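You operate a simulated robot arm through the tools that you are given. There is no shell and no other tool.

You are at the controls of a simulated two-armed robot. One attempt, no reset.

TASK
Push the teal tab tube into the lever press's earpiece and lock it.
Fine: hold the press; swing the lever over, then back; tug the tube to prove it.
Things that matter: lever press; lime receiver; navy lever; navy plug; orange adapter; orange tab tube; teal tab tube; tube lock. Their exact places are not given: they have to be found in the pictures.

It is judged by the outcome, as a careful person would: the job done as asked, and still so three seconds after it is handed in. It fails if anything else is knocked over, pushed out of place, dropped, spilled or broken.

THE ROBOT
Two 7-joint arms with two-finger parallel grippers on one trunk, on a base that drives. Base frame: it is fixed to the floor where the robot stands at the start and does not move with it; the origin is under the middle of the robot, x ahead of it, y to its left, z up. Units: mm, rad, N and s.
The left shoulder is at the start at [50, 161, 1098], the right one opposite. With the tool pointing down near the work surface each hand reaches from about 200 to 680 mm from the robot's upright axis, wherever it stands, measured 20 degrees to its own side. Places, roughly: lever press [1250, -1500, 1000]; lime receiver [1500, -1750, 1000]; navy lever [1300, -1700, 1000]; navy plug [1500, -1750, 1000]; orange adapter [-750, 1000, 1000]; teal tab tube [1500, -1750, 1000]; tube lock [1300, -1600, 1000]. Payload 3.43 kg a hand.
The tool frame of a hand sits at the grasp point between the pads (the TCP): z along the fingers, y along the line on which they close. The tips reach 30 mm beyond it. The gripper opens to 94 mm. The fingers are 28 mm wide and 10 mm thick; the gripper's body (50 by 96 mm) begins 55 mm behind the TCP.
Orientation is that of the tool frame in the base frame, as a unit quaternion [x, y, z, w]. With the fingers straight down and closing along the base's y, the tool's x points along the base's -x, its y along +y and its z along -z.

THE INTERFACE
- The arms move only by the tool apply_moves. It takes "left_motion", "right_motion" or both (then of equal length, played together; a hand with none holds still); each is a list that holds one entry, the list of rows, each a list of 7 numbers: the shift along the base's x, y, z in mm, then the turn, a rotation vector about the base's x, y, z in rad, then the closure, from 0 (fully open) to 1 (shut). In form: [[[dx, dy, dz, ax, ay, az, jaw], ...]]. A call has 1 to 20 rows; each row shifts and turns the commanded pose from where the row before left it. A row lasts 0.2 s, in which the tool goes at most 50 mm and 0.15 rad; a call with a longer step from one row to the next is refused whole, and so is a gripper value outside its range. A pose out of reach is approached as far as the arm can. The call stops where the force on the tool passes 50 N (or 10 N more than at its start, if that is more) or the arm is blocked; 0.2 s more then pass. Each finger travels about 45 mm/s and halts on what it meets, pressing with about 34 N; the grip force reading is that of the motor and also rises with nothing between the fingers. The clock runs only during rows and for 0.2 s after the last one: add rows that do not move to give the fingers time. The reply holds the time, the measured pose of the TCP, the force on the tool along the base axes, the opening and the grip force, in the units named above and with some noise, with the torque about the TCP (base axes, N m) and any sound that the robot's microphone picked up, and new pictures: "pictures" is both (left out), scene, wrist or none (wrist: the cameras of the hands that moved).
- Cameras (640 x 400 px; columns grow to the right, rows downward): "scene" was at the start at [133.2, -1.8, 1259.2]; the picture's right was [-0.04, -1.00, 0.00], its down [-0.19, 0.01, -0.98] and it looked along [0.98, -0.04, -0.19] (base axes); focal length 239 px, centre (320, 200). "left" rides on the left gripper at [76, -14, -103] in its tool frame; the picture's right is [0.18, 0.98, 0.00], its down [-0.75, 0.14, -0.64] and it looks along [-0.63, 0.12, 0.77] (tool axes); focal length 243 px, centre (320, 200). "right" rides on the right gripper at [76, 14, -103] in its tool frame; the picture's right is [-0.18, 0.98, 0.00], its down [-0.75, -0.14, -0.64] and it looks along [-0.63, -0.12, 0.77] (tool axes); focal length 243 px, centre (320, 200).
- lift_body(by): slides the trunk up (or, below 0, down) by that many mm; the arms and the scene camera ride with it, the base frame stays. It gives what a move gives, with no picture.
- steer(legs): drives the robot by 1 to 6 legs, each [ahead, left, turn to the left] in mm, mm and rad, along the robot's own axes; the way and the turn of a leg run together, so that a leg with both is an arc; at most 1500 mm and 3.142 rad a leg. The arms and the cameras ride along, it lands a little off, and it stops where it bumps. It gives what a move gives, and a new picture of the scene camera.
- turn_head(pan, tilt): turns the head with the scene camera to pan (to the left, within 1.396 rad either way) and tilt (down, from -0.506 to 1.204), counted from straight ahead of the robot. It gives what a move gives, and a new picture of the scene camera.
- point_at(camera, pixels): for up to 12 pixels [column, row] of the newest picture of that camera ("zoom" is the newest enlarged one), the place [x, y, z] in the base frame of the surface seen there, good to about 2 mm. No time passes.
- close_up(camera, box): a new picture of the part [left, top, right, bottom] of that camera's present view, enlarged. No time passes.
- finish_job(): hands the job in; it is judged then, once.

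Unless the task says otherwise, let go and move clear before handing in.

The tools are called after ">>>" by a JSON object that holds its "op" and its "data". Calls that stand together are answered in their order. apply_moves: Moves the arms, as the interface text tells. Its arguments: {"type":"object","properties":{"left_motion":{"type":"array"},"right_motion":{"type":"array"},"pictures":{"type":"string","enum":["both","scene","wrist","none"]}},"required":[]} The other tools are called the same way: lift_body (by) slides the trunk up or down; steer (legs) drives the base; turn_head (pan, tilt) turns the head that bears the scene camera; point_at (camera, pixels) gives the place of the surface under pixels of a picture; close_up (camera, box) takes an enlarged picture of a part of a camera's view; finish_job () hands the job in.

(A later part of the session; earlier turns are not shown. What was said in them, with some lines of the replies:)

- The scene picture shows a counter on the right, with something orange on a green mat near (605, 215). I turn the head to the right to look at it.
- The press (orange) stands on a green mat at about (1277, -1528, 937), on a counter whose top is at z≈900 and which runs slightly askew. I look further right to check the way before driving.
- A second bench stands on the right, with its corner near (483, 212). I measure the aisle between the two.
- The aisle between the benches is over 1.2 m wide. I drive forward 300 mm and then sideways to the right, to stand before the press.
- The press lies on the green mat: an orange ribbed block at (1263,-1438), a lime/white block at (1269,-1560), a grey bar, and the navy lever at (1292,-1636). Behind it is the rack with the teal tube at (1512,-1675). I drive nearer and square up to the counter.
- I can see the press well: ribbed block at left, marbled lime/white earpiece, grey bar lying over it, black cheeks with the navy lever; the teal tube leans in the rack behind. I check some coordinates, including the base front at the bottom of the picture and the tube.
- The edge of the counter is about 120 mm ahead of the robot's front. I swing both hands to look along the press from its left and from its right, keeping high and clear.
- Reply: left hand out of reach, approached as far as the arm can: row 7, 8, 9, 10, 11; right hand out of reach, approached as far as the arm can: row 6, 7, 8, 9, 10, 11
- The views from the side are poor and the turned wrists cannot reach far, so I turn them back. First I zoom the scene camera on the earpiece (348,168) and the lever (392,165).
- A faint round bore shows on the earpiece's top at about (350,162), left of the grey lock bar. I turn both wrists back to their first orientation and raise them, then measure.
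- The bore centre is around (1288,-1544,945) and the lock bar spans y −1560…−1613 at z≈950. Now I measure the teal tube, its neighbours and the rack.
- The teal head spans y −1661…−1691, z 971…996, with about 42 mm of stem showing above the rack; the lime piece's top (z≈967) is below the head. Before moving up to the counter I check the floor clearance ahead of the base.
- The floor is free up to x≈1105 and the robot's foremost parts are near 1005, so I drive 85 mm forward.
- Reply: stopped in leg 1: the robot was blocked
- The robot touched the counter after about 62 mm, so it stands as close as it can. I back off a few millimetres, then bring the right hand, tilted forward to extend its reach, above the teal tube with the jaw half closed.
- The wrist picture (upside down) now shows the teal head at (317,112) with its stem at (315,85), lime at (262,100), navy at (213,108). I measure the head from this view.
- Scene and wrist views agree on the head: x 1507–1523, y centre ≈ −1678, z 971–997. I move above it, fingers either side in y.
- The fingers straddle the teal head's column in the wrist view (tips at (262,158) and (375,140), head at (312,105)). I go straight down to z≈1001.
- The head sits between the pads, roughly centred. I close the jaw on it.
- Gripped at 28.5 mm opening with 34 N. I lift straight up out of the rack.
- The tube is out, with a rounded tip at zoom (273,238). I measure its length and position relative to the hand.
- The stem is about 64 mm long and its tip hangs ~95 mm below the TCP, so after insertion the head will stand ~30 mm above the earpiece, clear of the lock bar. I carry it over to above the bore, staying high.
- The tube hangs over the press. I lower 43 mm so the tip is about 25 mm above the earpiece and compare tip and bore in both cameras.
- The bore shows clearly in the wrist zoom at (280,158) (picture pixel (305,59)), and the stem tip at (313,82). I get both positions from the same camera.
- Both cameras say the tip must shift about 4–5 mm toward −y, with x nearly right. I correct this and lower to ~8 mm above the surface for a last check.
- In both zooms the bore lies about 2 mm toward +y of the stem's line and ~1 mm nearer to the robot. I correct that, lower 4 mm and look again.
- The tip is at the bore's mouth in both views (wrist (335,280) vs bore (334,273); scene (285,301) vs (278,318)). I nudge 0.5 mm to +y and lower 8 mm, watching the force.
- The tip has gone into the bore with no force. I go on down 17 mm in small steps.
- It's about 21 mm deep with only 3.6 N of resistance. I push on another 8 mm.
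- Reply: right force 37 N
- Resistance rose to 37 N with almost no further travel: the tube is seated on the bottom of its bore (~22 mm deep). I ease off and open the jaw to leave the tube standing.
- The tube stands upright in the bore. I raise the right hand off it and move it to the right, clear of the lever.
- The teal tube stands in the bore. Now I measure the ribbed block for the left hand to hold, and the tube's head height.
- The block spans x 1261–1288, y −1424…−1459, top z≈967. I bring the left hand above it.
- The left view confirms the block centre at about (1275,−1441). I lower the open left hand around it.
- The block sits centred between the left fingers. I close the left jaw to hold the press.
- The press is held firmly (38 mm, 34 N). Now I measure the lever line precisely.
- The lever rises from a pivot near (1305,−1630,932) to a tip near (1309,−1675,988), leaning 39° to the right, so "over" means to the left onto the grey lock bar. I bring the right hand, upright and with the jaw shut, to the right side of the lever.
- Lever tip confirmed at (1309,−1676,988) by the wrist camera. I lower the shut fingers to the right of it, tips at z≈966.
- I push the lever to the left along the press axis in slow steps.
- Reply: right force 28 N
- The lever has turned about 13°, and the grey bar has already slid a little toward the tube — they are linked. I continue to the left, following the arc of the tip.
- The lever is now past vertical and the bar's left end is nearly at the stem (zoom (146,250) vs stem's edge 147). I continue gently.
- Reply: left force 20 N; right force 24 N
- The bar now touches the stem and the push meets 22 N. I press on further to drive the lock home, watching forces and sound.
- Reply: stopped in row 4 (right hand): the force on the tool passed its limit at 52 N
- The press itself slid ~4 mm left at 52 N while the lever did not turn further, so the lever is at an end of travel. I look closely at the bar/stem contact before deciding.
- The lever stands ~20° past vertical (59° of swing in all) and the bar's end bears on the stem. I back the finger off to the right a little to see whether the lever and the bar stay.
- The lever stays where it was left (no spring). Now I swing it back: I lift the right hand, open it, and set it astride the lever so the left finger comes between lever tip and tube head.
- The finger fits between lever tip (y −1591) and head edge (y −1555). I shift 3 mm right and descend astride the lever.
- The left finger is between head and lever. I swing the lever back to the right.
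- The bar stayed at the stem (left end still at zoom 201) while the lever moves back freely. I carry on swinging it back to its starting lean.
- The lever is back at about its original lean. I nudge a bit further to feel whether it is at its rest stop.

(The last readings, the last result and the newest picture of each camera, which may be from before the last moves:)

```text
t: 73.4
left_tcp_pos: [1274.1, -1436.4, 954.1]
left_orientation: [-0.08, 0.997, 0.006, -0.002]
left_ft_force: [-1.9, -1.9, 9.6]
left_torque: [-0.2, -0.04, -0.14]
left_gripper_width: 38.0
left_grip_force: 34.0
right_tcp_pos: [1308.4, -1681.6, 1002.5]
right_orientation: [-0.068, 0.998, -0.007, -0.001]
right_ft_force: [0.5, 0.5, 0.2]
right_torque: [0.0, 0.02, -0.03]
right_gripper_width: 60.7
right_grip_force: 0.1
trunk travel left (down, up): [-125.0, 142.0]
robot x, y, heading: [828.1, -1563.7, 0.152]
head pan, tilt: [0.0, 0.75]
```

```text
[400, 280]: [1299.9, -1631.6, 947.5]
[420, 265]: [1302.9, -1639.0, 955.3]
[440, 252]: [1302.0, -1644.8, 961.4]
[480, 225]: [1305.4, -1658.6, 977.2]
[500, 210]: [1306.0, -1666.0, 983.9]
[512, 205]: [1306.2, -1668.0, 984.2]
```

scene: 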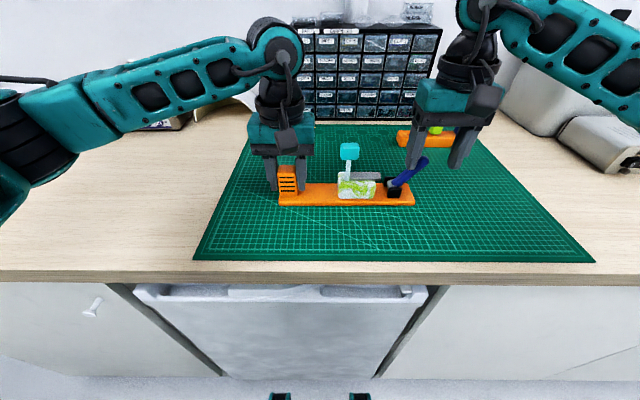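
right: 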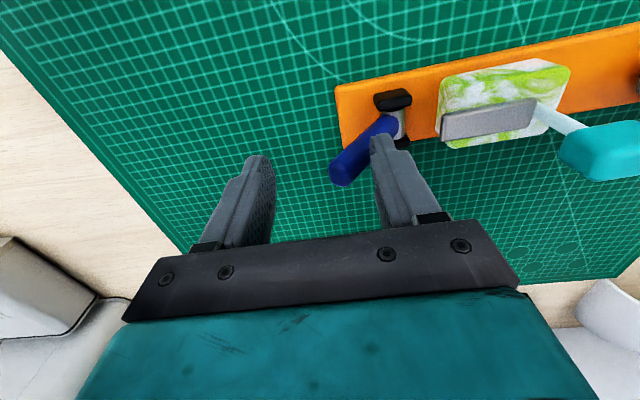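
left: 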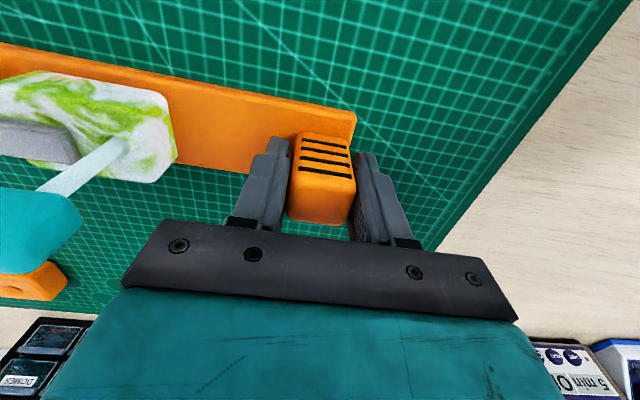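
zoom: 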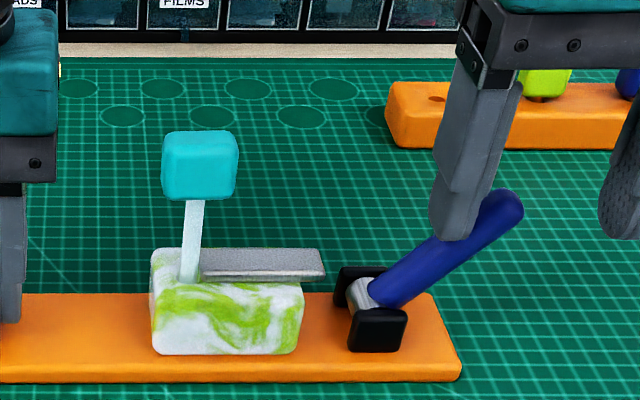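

The lever is fully back (43° right of vertical, slightly past its start) while the bar stays against the stem. Now for the tug: I raise the right hand and move it above the teal head, keeping clear of the left gripper.

>>> {"op": "apply_moves", "data": {"right_motion": [[[0, 2, 18, 0, 0, 0, 0.36], [0, 0, 22, 0, 0, 0, 0.36], [0, 0, 25, 0, 0, 0, 0.36], [0, 0, 22, 0, 0, 0, 0.36], [-4, 28, 0, 0, 0, 0, 0.36], [-4, 28, 0, 0, 0, 0, 0.36], [-4, 28, 0, 0, 0, 0, 0.36], [-4, 28, 0, 0, 0, 0, 0.36], [-4, 22, 0, 0, 0, 0, 0.36], [0, 0, 0, 0, 0, 0, 0.36]]]}}

>>> {"op": "close_up", "data": {"camera": "scene", "box": [240, 40, 440, 210]}}

>>> {"op": "close_up", "data": {"camera": "right", "box": [200, 60, 480, 240]}}

```text
t: 75.6
left_tcp_pos: [1273.4, -1435.4, 954.0]
left_orientation: [-0.08, 0.997, 0.006, -0.002]
left_ft_force: [-0.7, -1.7, 6.5]
left_torque: [-0.31, -0.11, -0.19]
left_gripper_width: 38.2
left_grip_force: 33.9
right_tcp_pos: [1287.4, -1547.8, 1088.3]
right_orientation: [-0.069, 0.998, -0.008, 0.0]
right_ft_force: [-0.2, -0.5, -0.9]
right_torque: [0.01, 0.0, 0.01]
right_gripper_width: 60.4
right_grip_force: 0.0
trunk travel left (down, up): [-125.0, 142.0]
robot x, y, heading: [828.5, -1562.4, 0.152]
head pan, tilt: [0.0, 0.75]
```

scene: 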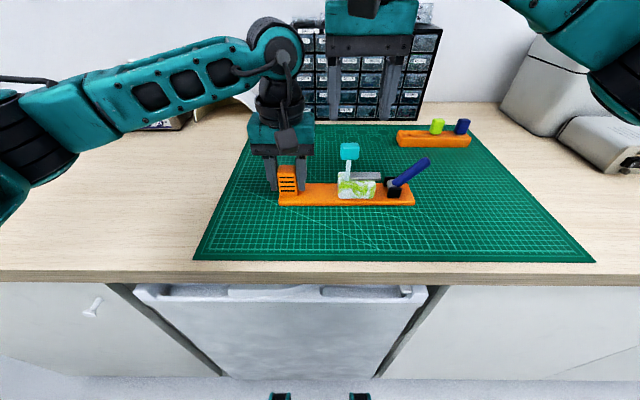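
right: 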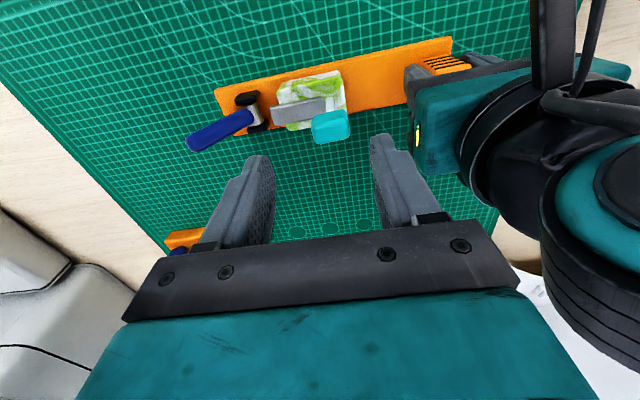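

```text
2.35 times, centred on (340, 125) of scene
```

zoom: 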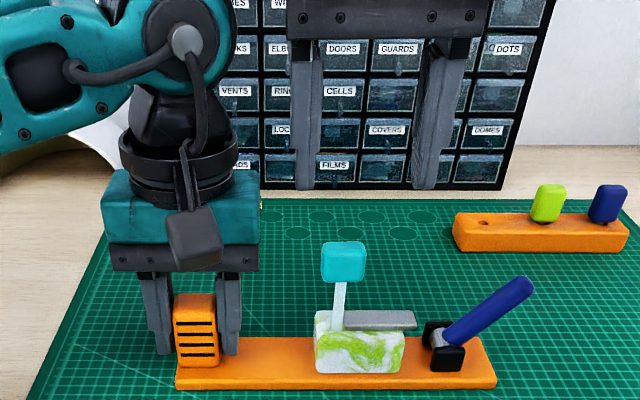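

```text
2.22 times, centred on (340, 150) of right
```

zoom: 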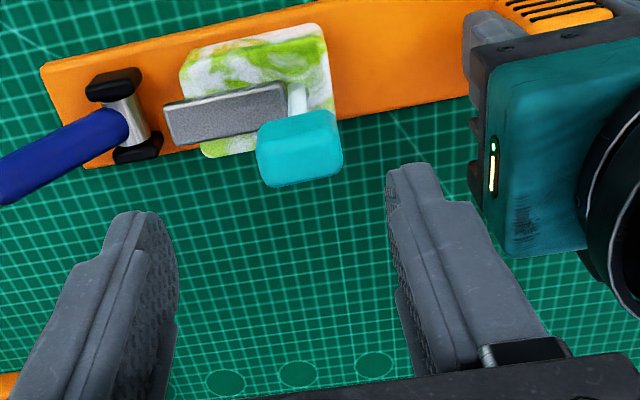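

>>> {"op": "point_at", "data": {"camera": "right", "pixels": [[314, 130], [348, 125], [330, 132], [330, 118], [332, 140], [330, 125]]}}

>>> {"op": "point_at", "data": {"camera": "left", "pixels": [[320, 160], [320, 100], [30, 230]]}}

```text
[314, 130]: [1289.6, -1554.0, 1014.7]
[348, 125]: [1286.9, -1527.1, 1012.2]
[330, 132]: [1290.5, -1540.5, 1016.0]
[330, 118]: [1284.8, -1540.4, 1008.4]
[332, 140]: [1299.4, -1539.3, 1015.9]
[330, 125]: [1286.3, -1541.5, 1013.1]
```

```text
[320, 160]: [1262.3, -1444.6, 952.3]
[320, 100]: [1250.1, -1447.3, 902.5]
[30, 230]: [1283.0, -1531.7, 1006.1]
```

The head centre in this hand's frame is about (1292,−1541). I align over it, narrow the jaw to ~44 mm, and descend halfway to check the gap to the left gripper.

>>> {"op": "apply_moves", "data": {"right_motion": [[[2, 4, 0, 0, 0, 0, 0.45], [2.5, 3, 0, 0, 0, 0, 0.53], [0, 0, -12, 0, 0, 0, 0.53], [0, 0, -12, 0, 0, 0, 0.53], [0, 0, -10, 0, 0, 0, 0.53], [0, 0, 0, 0, 0, 0, 0.53]]]}}

>>> {"op": "close_up", "data": {"camera": "scene", "box": [240, 40, 440, 210]}}

>>> {"op": "close_up", "data": {"camera": "right", "box": [200, 60, 480, 240]}}

```text
t: 77.0
left_tcp_pos: [1274.1, -1436.5, 954.2]
left_orientation: [-0.08, 0.997, 0.005, -0.002]
left_ft_force: [-0.2, 0.0, 6.2]
left_torque: [-0.24, -0.07, -0.15]
left_gripper_width: 38.2
left_grip_force: 33.9
right_tcp_pos: [1294.0, -1538.8, 1055.8]
right_orientation: [-0.069, 0.998, -0.008, 0.0]
right_ft_force: [0.1, 0.5, -0.4]
right_torque: [0.0, 0.0, 0.0]
right_gripper_width: 44.2
right_grip_force: 0.2
trunk travel left (down, up): [-125.0, 142.0]
robot x, y, heading: [829.7, -1563.4, 0.154]
head pan, tilt: [0.0, 0.75]
```

scene: 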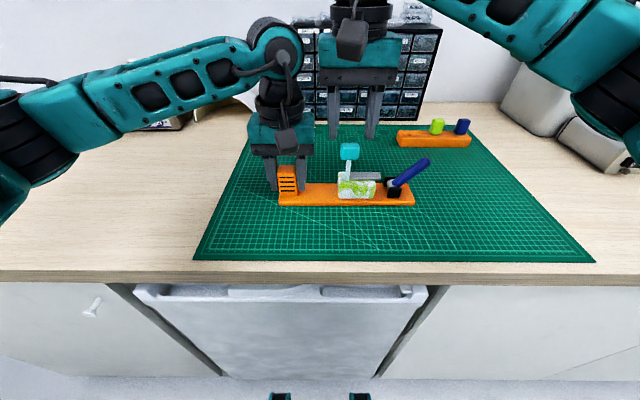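
right: 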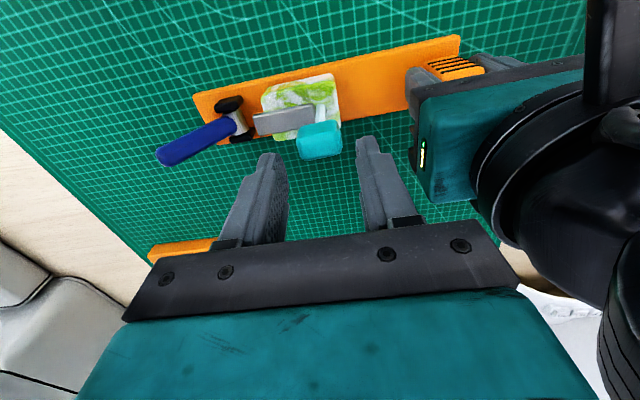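

```text
2.35 times, centred on (340, 125) of scene
```

zoom: 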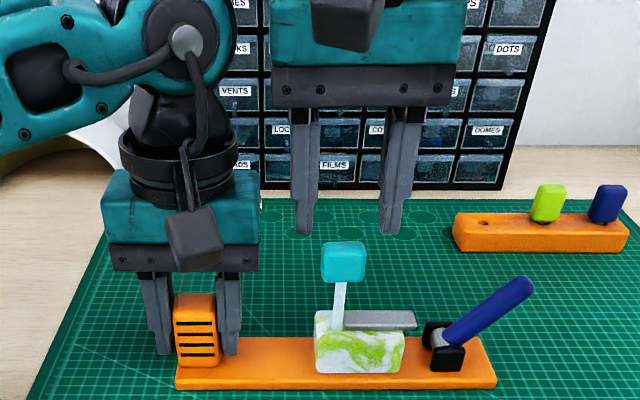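

```text
2.22 times, centred on (340, 150) of right
```

zoom: 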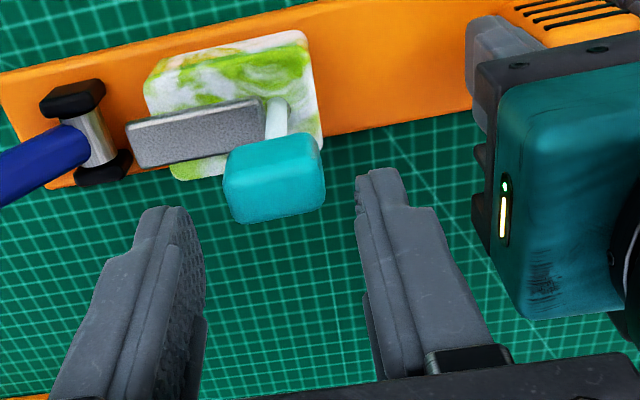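

I measure the gap between the two gripper bodies before going lower.

>>> {"op": "point_at", "data": {"camera": "scene", "pixels": [[320, 75], [396, 75], [320, 55], [400, 55], [312, 131], [252, 131], [314, 145], [250, 150], [314, 118], [316, 125], [300, 105]]}}

```text
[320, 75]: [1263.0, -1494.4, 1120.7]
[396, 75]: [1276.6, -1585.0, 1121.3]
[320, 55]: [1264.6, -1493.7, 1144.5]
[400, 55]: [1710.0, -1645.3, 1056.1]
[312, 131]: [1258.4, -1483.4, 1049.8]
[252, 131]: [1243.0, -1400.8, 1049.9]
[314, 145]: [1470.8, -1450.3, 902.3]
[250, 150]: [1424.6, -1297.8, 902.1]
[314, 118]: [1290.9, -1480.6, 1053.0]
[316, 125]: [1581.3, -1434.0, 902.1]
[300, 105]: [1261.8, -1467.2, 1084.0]
```

The gap between the bodies is about 10 mm and the right body will end above the left one's widest part, so it's safe. I descend to the head.

>>> {"op": "apply_moves", "data": {"right_motion": [[[-1, -1.5, -8, 0, 0, 0, 0.53], [0, 0, -10, 0, 0, 0, 0.53], [0, 0, -10, 0, 0, 0, 0.53], [0, 0, -9, 0, 0, 0, 0.53], [0, 0, 0, 0, 0, 0, 0.53]]]}}

>>> {"op": "close_up", "data": {"camera": "scene", "box": [300, 90, 420, 200]}}

>>> {"op": "close_up", "data": {"camera": "right", "box": [200, 60, 480, 240]}}

```text
t: 78.2
left_tcp_pos: [1274.7, -1436.1, 954.5]
left_orientation: [-0.08, 0.997, 0.006, -0.002]
left_ft_force: [-1.5, 0.5, 6.8]
left_torque: [-0.24, -0.06, -0.15]
left_gripper_width: 37.9
left_grip_force: 34.0
right_tcp_pos: [1291.4, -1540.4, 1019.3]
right_orientation: [-0.07, 0.998, -0.008, 0.001]
right_ft_force: [0.3, -0.2, -0.9]
right_torque: [-0.01, 0.01, 0.02]
right_gripper_width: 44.1
right_grip_force: 0.1
trunk travel left (down, up): [-125.0, 142.0]
robot x, y, heading: [831.0, -1557.0, 0.148]
head pan, tilt: [0.0, 0.75]
```

scene: 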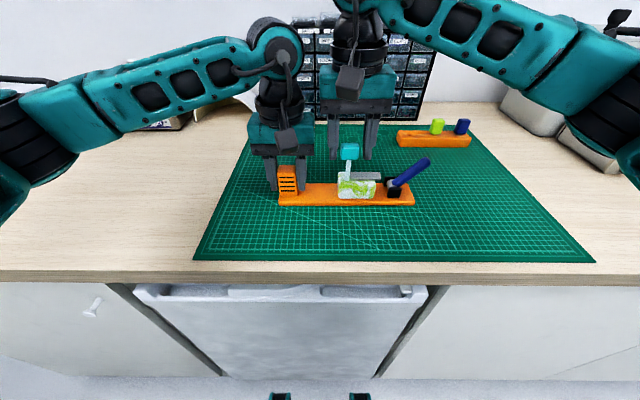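
right: 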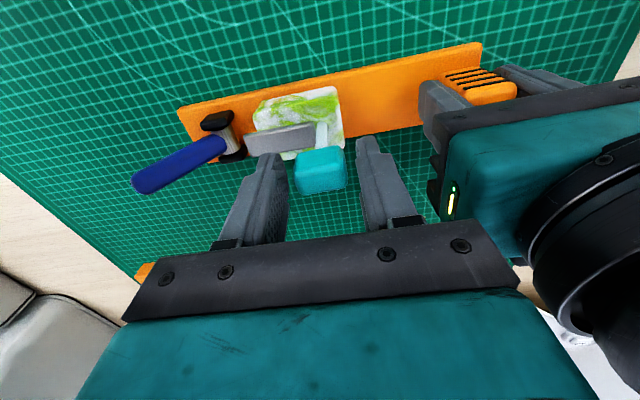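

```text
3.64 times, centred on (360, 145) of scene
```

zoom: 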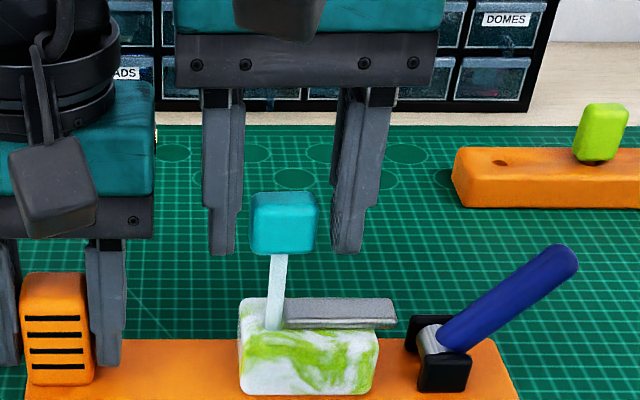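

```text
2.22 times, centred on (340, 150) of right
```

zoom: 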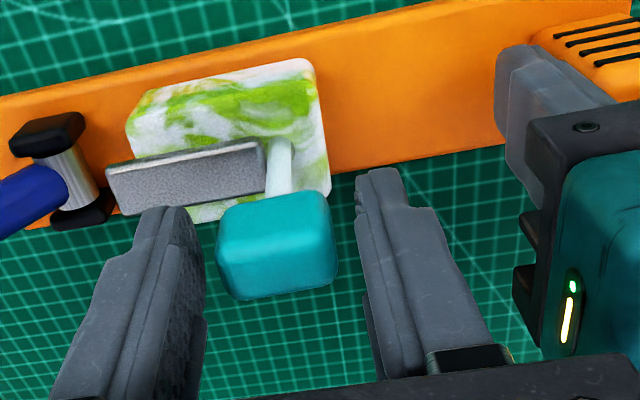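

The head is centred between the pads and the tips are level with its lower edge. I close on it.

>>> {"op": "apply_moves", "data": {"right_motion": [[[0, 0, 0, 0, 0, 0, 0.6], [0, 0, 0, 0, 0, 0, 0.66], [0, 0, 0, 0, 0, 0, 0.72], [0, 0, 0, 0, 0, 0, 1.0], [0, 0, 0, 0, 0, 0, 1.0], [0, 0, 0, 0, 0, 0, 1.0]]], "pictures": "none"}}

>>> {"op": "close_up", "data": {"camera": "scene", "box": [300, 90, 420, 200]}}

```text
t: 79.6
left_tcp_pos: [1274.5, -1435.8, 954.4]
left_orientation: [-0.08, 0.997, 0.006, -0.002]
left_ft_force: [0.2, -2.4, 4.9]
left_torque: [-0.22, -0.03, -0.14]
left_gripper_width: 38.0
left_grip_force: 34.0
right_tcp_pos: [1292.7, -1539.9, 1018.4]
right_orientation: [-0.069, 0.998, -0.008, 0.0]
right_ft_force: [-0.7, 2.4, 1.1]
right_torque: [0.24, 0.07, 0.07]
right_gripper_width: 28.8
right_grip_force: 34.4
trunk travel left (down, up): [-125.0, 142.0]
robot x, y, heading: [828.6, -1558.7, 0.15]
head pan, tilt: [0.0, 0.75]
```

```text
3.64 times, centred on (360, 145) of scene
```

zoom: 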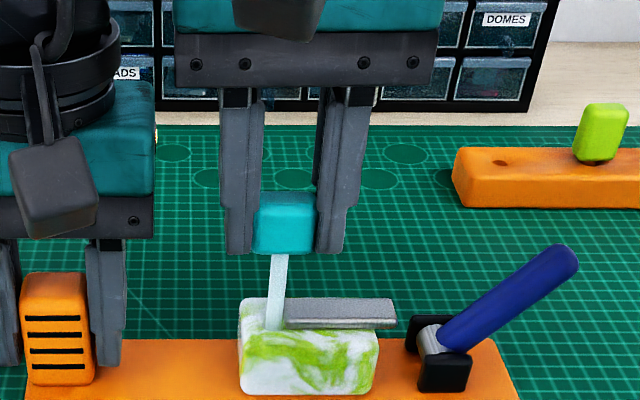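

Gripped (28.8 mm, 34 N). Now the tug: I pull up a little, step by step, and watch the force.

>>> {"op": "apply_moves", "data": {"right_motion": [[[0, 0, 0.8, 0, 0, 0, 1.0], [0, 0, 0.8, 0, 0, 0, 1.0], [0, 0, 0.8, 0, 0, 0, 1.0]]], "pictures": "none"}}

>>> {"op": "close_up", "data": {"camera": "scene", "box": [300, 90, 420, 200]}}

```text
t: 80.4
left_tcp_pos: [1274.3, -1437.3, 954.2]
left_orientation: [-0.08, 0.997, 0.005, -0.002]
left_ft_force: [-3.3, -2.0, 8.1]
left_torque: [-0.66, -0.05, -0.3]
left_gripper_width: 38.2
left_grip_force: 34.0
right_tcp_pos: [1292.2, -1540.2, 1020.6]
right_orientation: [-0.068, 0.998, -0.009, 0.0]
right_ft_force: [2.4, 2.8, -8.9]
right_torque: [0.21, -0.26, 0.04]
right_gripper_width: 28.7
right_grip_force: 33.7
trunk travel left (down, up): [-125.0, 142.0]
robot x, y, heading: [827.7, -1560.4, 0.149]
head pan, tilt: [0.0, 0.75]
```

```text
3.64 times, centred on (360, 145) of scene
```

zoom: 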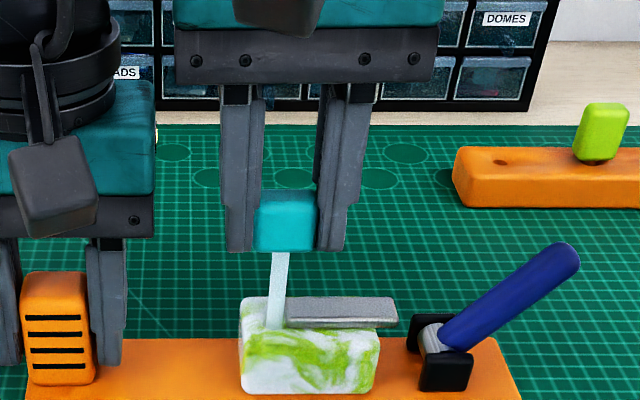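

8.9 N pulled with ~2 mm of rise. I zoom in to see whether the stem has moved in its bore or the press has merely flexed up with it.

>>> {"op": "close_up", "data": {"camera": "scene", "box": [330, 145, 380, 190]}}

>>> {"op": "point_at", "data": {"camera": "zoom", "pixels": [[285, 100], [262, 150], [262, 300], [265, 330], [220, 270], [210, 380], [480, 380], [400, 270], [560, 270]]}}

```text
8.89 times, centred on (355, 168) of scene
```

zoom: 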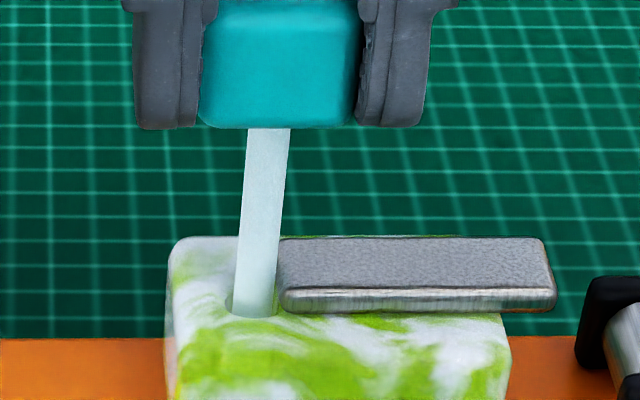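

```text
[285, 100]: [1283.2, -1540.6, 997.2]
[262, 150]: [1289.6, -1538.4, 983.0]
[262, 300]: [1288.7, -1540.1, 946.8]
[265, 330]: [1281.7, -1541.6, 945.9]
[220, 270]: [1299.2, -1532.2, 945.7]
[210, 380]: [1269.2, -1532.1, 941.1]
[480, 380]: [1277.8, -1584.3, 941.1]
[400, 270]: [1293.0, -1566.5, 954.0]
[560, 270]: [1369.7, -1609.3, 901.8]
```

The exposed stem is the same length as before (189 vs 186 px), so the tube holds and only the press flexes. I tug a little harder to be sure.

>>> {"op": "apply_moves", "data": {"right_motion": [[[0, 0, 1.2, 0, 0, 0, 1.0], [0, 0, 1.2, 0, 0, 0, 1.0], [0, 0, 1.2, 0, 0, 0, 1.0], [0, 0, 0, 0, 0, 0, 1.0]]], "pictures": "none"}}

>>> {"op": "close_up", "data": {"camera": "scene", "box": [330, 145, 380, 190]}}

>>> {"op": "close_up", "data": {"camera": "scene", "box": [260, 90, 430, 215]}}

```text
t: 81.4
left_tcp_pos: [1274.5, -1435.6, 955.0]
left_orientation: [-0.08, 0.997, 0.006, -0.001]
left_ft_force: [-2.4, 1.2, 13.0]
left_torque: [-0.87, -0.18, -0.31]
left_gripper_width: 39.0
left_grip_force: 33.9
right_tcp_pos: [1291.6, -1540.2, 1024.7]
right_orientation: [-0.069, 0.998, -0.009, 0.0]
right_ft_force: [3.0, 0.8, -12.2]
right_torque: [-0.03, -0.28, 0.04]
right_gripper_width: 28.9
right_grip_force: 33.6
trunk travel left (down, up): [-125.0, 142.0]
robot x, y, heading: [826.5, -1563.0, 0.15]
head pan, tilt: [0.0, 0.75]
```

```text
8.89 times, centred on (355, 168) of scene
```

zoom: 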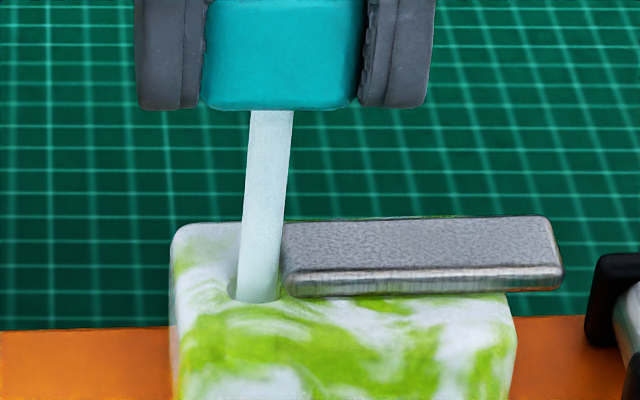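

```text
3.20 times, centred on (345, 152) of scene
```

zoom: 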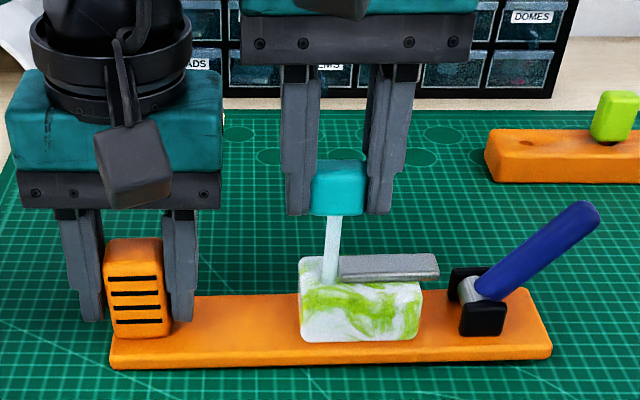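

The tube carries the press with it at 12 N – it is locked (exposed stem unchanged, bar still against it). I set the press back down flat.

>>> {"op": "apply_moves", "data": {"right_motion": [[[0, 0, -1.5, 0, 0, 0, 1.0], [0, 0, -1.5, 0, 0, 0, 1.0], [0, 0, -1.5, 0, 0, 0, 1.0], [0, 0, -1.5, 0, 0, 0, 1.0], [0, 0, 0, 0, 0, 0, 1.0]]], "pictures": "none"}}

>>> {"op": "close_up", "data": {"camera": "scene", "box": [260, 90, 430, 215]}}

```text
t: 82.6
left_tcp_pos: [1274.7, -1436.1, 952.7]
left_orientation: [-0.08, 0.997, 0.006, -0.003]
left_ft_force: [1.9, -3.8, -1.7]
left_torque: [-0.08, -0.19, -0.01]
left_gripper_width: 38.2
left_grip_force: 33.8
right_tcp_pos: [1291.7, -1540.3, 1019.2]
right_orientation: [-0.07, 0.998, -0.007, 0.001]
right_ft_force: [-2.4, 3.1, 4.8]
right_torque: [0.24, 0.16, 0.06]
right_gripper_width: 28.5
right_grip_force: 33.8
trunk travel left (down, up): [-125.0, 142.0]
robot x, y, heading: [831.5, -1562.2, 0.148]
head pan, tilt: [0.0, 0.75]
```

```text
3.20 times, centred on (345, 152) of scene
```

zoom: 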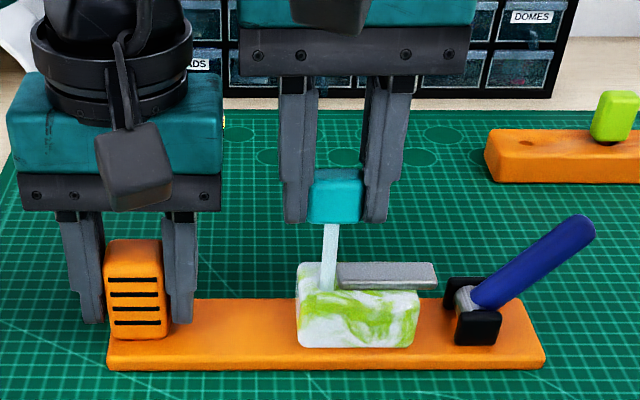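

The press is flat on the mat again. I open the right jaw and raise that hand straight up.

>>> {"op": "apply_moves", "data": {"right_motion": [[[0, 0, 0, 0, 0, 0, 0.66], [0, 0, 0, 0, 0, 0, 0.58], [0, 0, 0, 0, 0, 0, 0.53], [0, 0, 0, 0, 0, 0, 0.53], [0, 0, 10, 0, 0, 0, 0.53], [0, 0, 15, 0, 0, 0, 0.53], [0, 0, 20, 0, 0, 0, 0.53], [0, 0, 25, 0, 0, 0, 0.53], [0, -10, 25, 0, 0, 0, 0.53], [-5, -25, 10, 0, 0, 0, 0.53], [-5, -30, 0, 0, 0, 0, 0.53], [-10, -30, 0, 0, 0, 0, 0.53], [-10, -30, 0, 0, 0, 0, 0.53]]], "pictures": "scene"}}

>>> {"op": "close_up", "data": {"camera": "scene", "box": [260, 110, 430, 215]}}

```text
t: 85.4
left_tcp_pos: [1274.1, -1436.5, 953.9]
left_orientation: [-0.079, 0.997, 0.005, -0.002]
left_ft_force: [-0.2, -0.9, -2.1]
left_torque: [0.24, 0.05, 0.07]
left_gripper_width: 37.9
left_grip_force: 34.4
right_tcp_pos: [1261.1, -1664.7, 1121.8]
right_orientation: [-0.069, 0.998, -0.008, 0.001]
right_ft_force: [0.4, -0.8, -0.4]
right_torque: [-0.02, -0.03, 0.0]
right_gripper_width: 44.1
right_grip_force: 0.1
trunk travel left (down, up): [-125.0, 142.0]
robot x, y, heading: [828.3, -1559.7, 0.153]
head pan, tilt: [0.0, 0.75]
```

scene: 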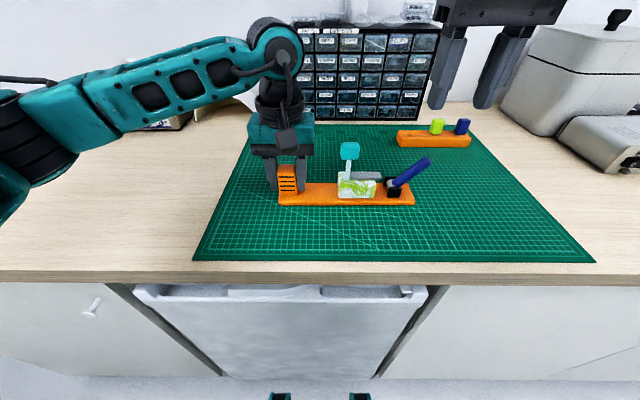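

```text
3.76 times, centred on (345, 162) of scene
```

zoom: 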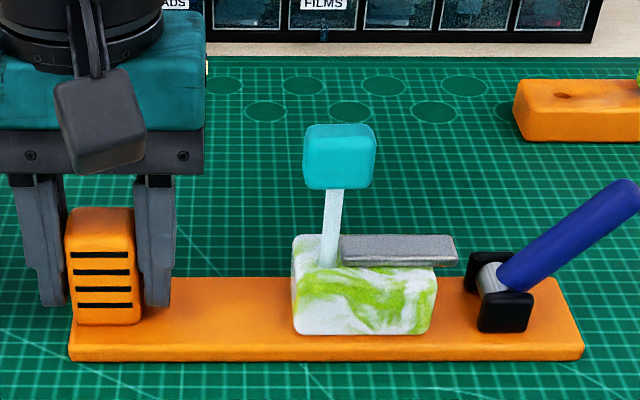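

All is in place: bar at the stem (zoom (340,250)), lever back to the right, tube upright. I open the left jaw and raise the left hand clear.

>>> {"op": "apply_moves", "data": {"left_motion": [[[0, 0, 0, 0, 0, 0, 0.55], [0, 0, 0, 0, 0, 0, 0.45], [0, 0, 0, 0, 0, 0, 0.35], [0, 0, 0, 0, 0, 0, 0.3], [0, 0, 0, 0, 0, 0, 0.3], [0, 0, 12, 0, 0, 0, 0.3], [0, 0, 18, 0, 0, 0, 0.3], [0, 0, 20, 0, 0, 0, 0.3], [0, 0, 25, 0, 0, 0, 0.3], [0, 5, 25, 0, 0, 0, 0.3], [-10, 20, 20, 0, 0, 0, 0.3], [-25, 25, 10, 0, 0, 0, 0.3], [-25, 25, 10, 0, 0, 0, 0.3]]], "pictures": "scene"}}

>>> {"op": "close_up", "data": {"camera": "scene", "box": [260, 110, 430, 215]}}

>>> {"op": "close_up", "data": {"camera": "scene", "box": [330, 140, 390, 195]}}

```text
t: 88.2
left_tcp_pos: [1215.9, -1360.0, 1094.2]
left_orientation: [-0.079, 0.997, 0.006, -0.003]
left_ft_force: [0.1, -1.1, -0.3]
left_torque: [0.0, 0.02, -0.01]
left_gripper_width: 66.1
left_grip_force: 0.0
right_tcp_pos: [1261.3, -1663.6, 1121.6]
right_orientation: [-0.069, 0.998, -0.007, 0.0]
right_ft_force: [-0.5, 1.0, -0.1]
right_torque: [0.0, 0.02, -0.01]
right_gripper_width: 44.7
right_grip_force: 0.1
trunk travel left (down, up): [-125.0, 142.0]
robot x, y, heading: [829.4, -1564.0, 0.153]
head pan, tilt: [0.0, 0.75]
```

scene: 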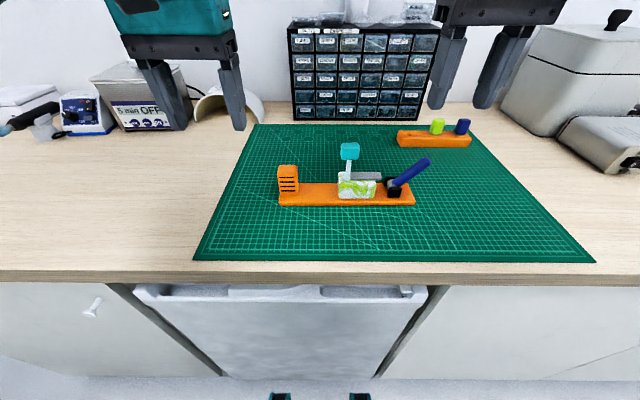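

```text
3.76 times, centred on (345, 162) of scene
```

zoom: 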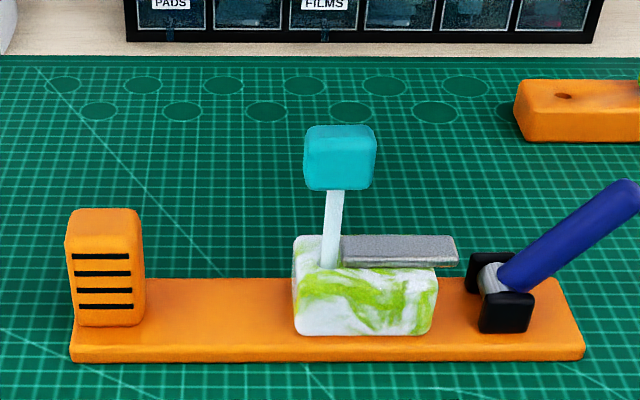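

```text
7.27 times, centred on (360, 168) of scene
```

zoom: 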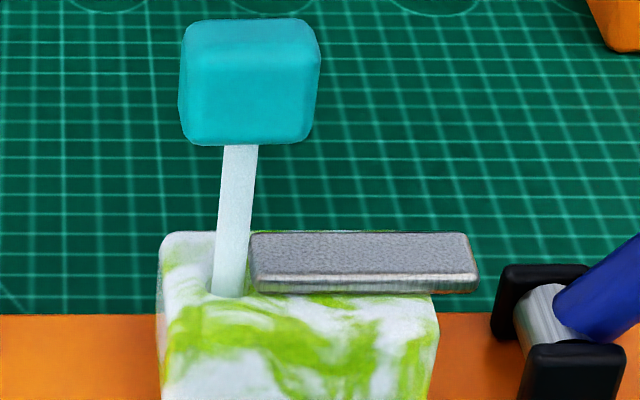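

Both hands are open and clear. The teal tube stands seated in the bore with the lock bar hard against it at zoom (250,260). The lever is swung back, the press lies flat on the mat, and the rack with the lime and navy pieces is undisturbed. The tube held a 12 N tug, so I hand the job in.

>>> {"op": "finish_job", "data": {}}

```text
The job is handed in.
```

The teal tab tube is seated in the lever press's earpiece and locked, and the job is handed in.

- **Insertion:** the tube went about 22 mm into the bore, where it met a firm stop at 37 N.
- **Locking:** while the left hand held the press, I swung the lever over until it stopped, about 20° past vertical, with the lock bar hard against the tube. I then swung it back past its starting position; the bar stayed in place. The microphone picked up no click at any point.
- **Tug test:** I pulled up on the tube with about 12 N. The press lifted with it, and the length of tube showing above the earpiece did not change.

The press moved a few millimetres on the mat while I held and worked it, and it now lies flat. The rack with the lime and navy pieces looks undisturbed, and both hands are open and clear.
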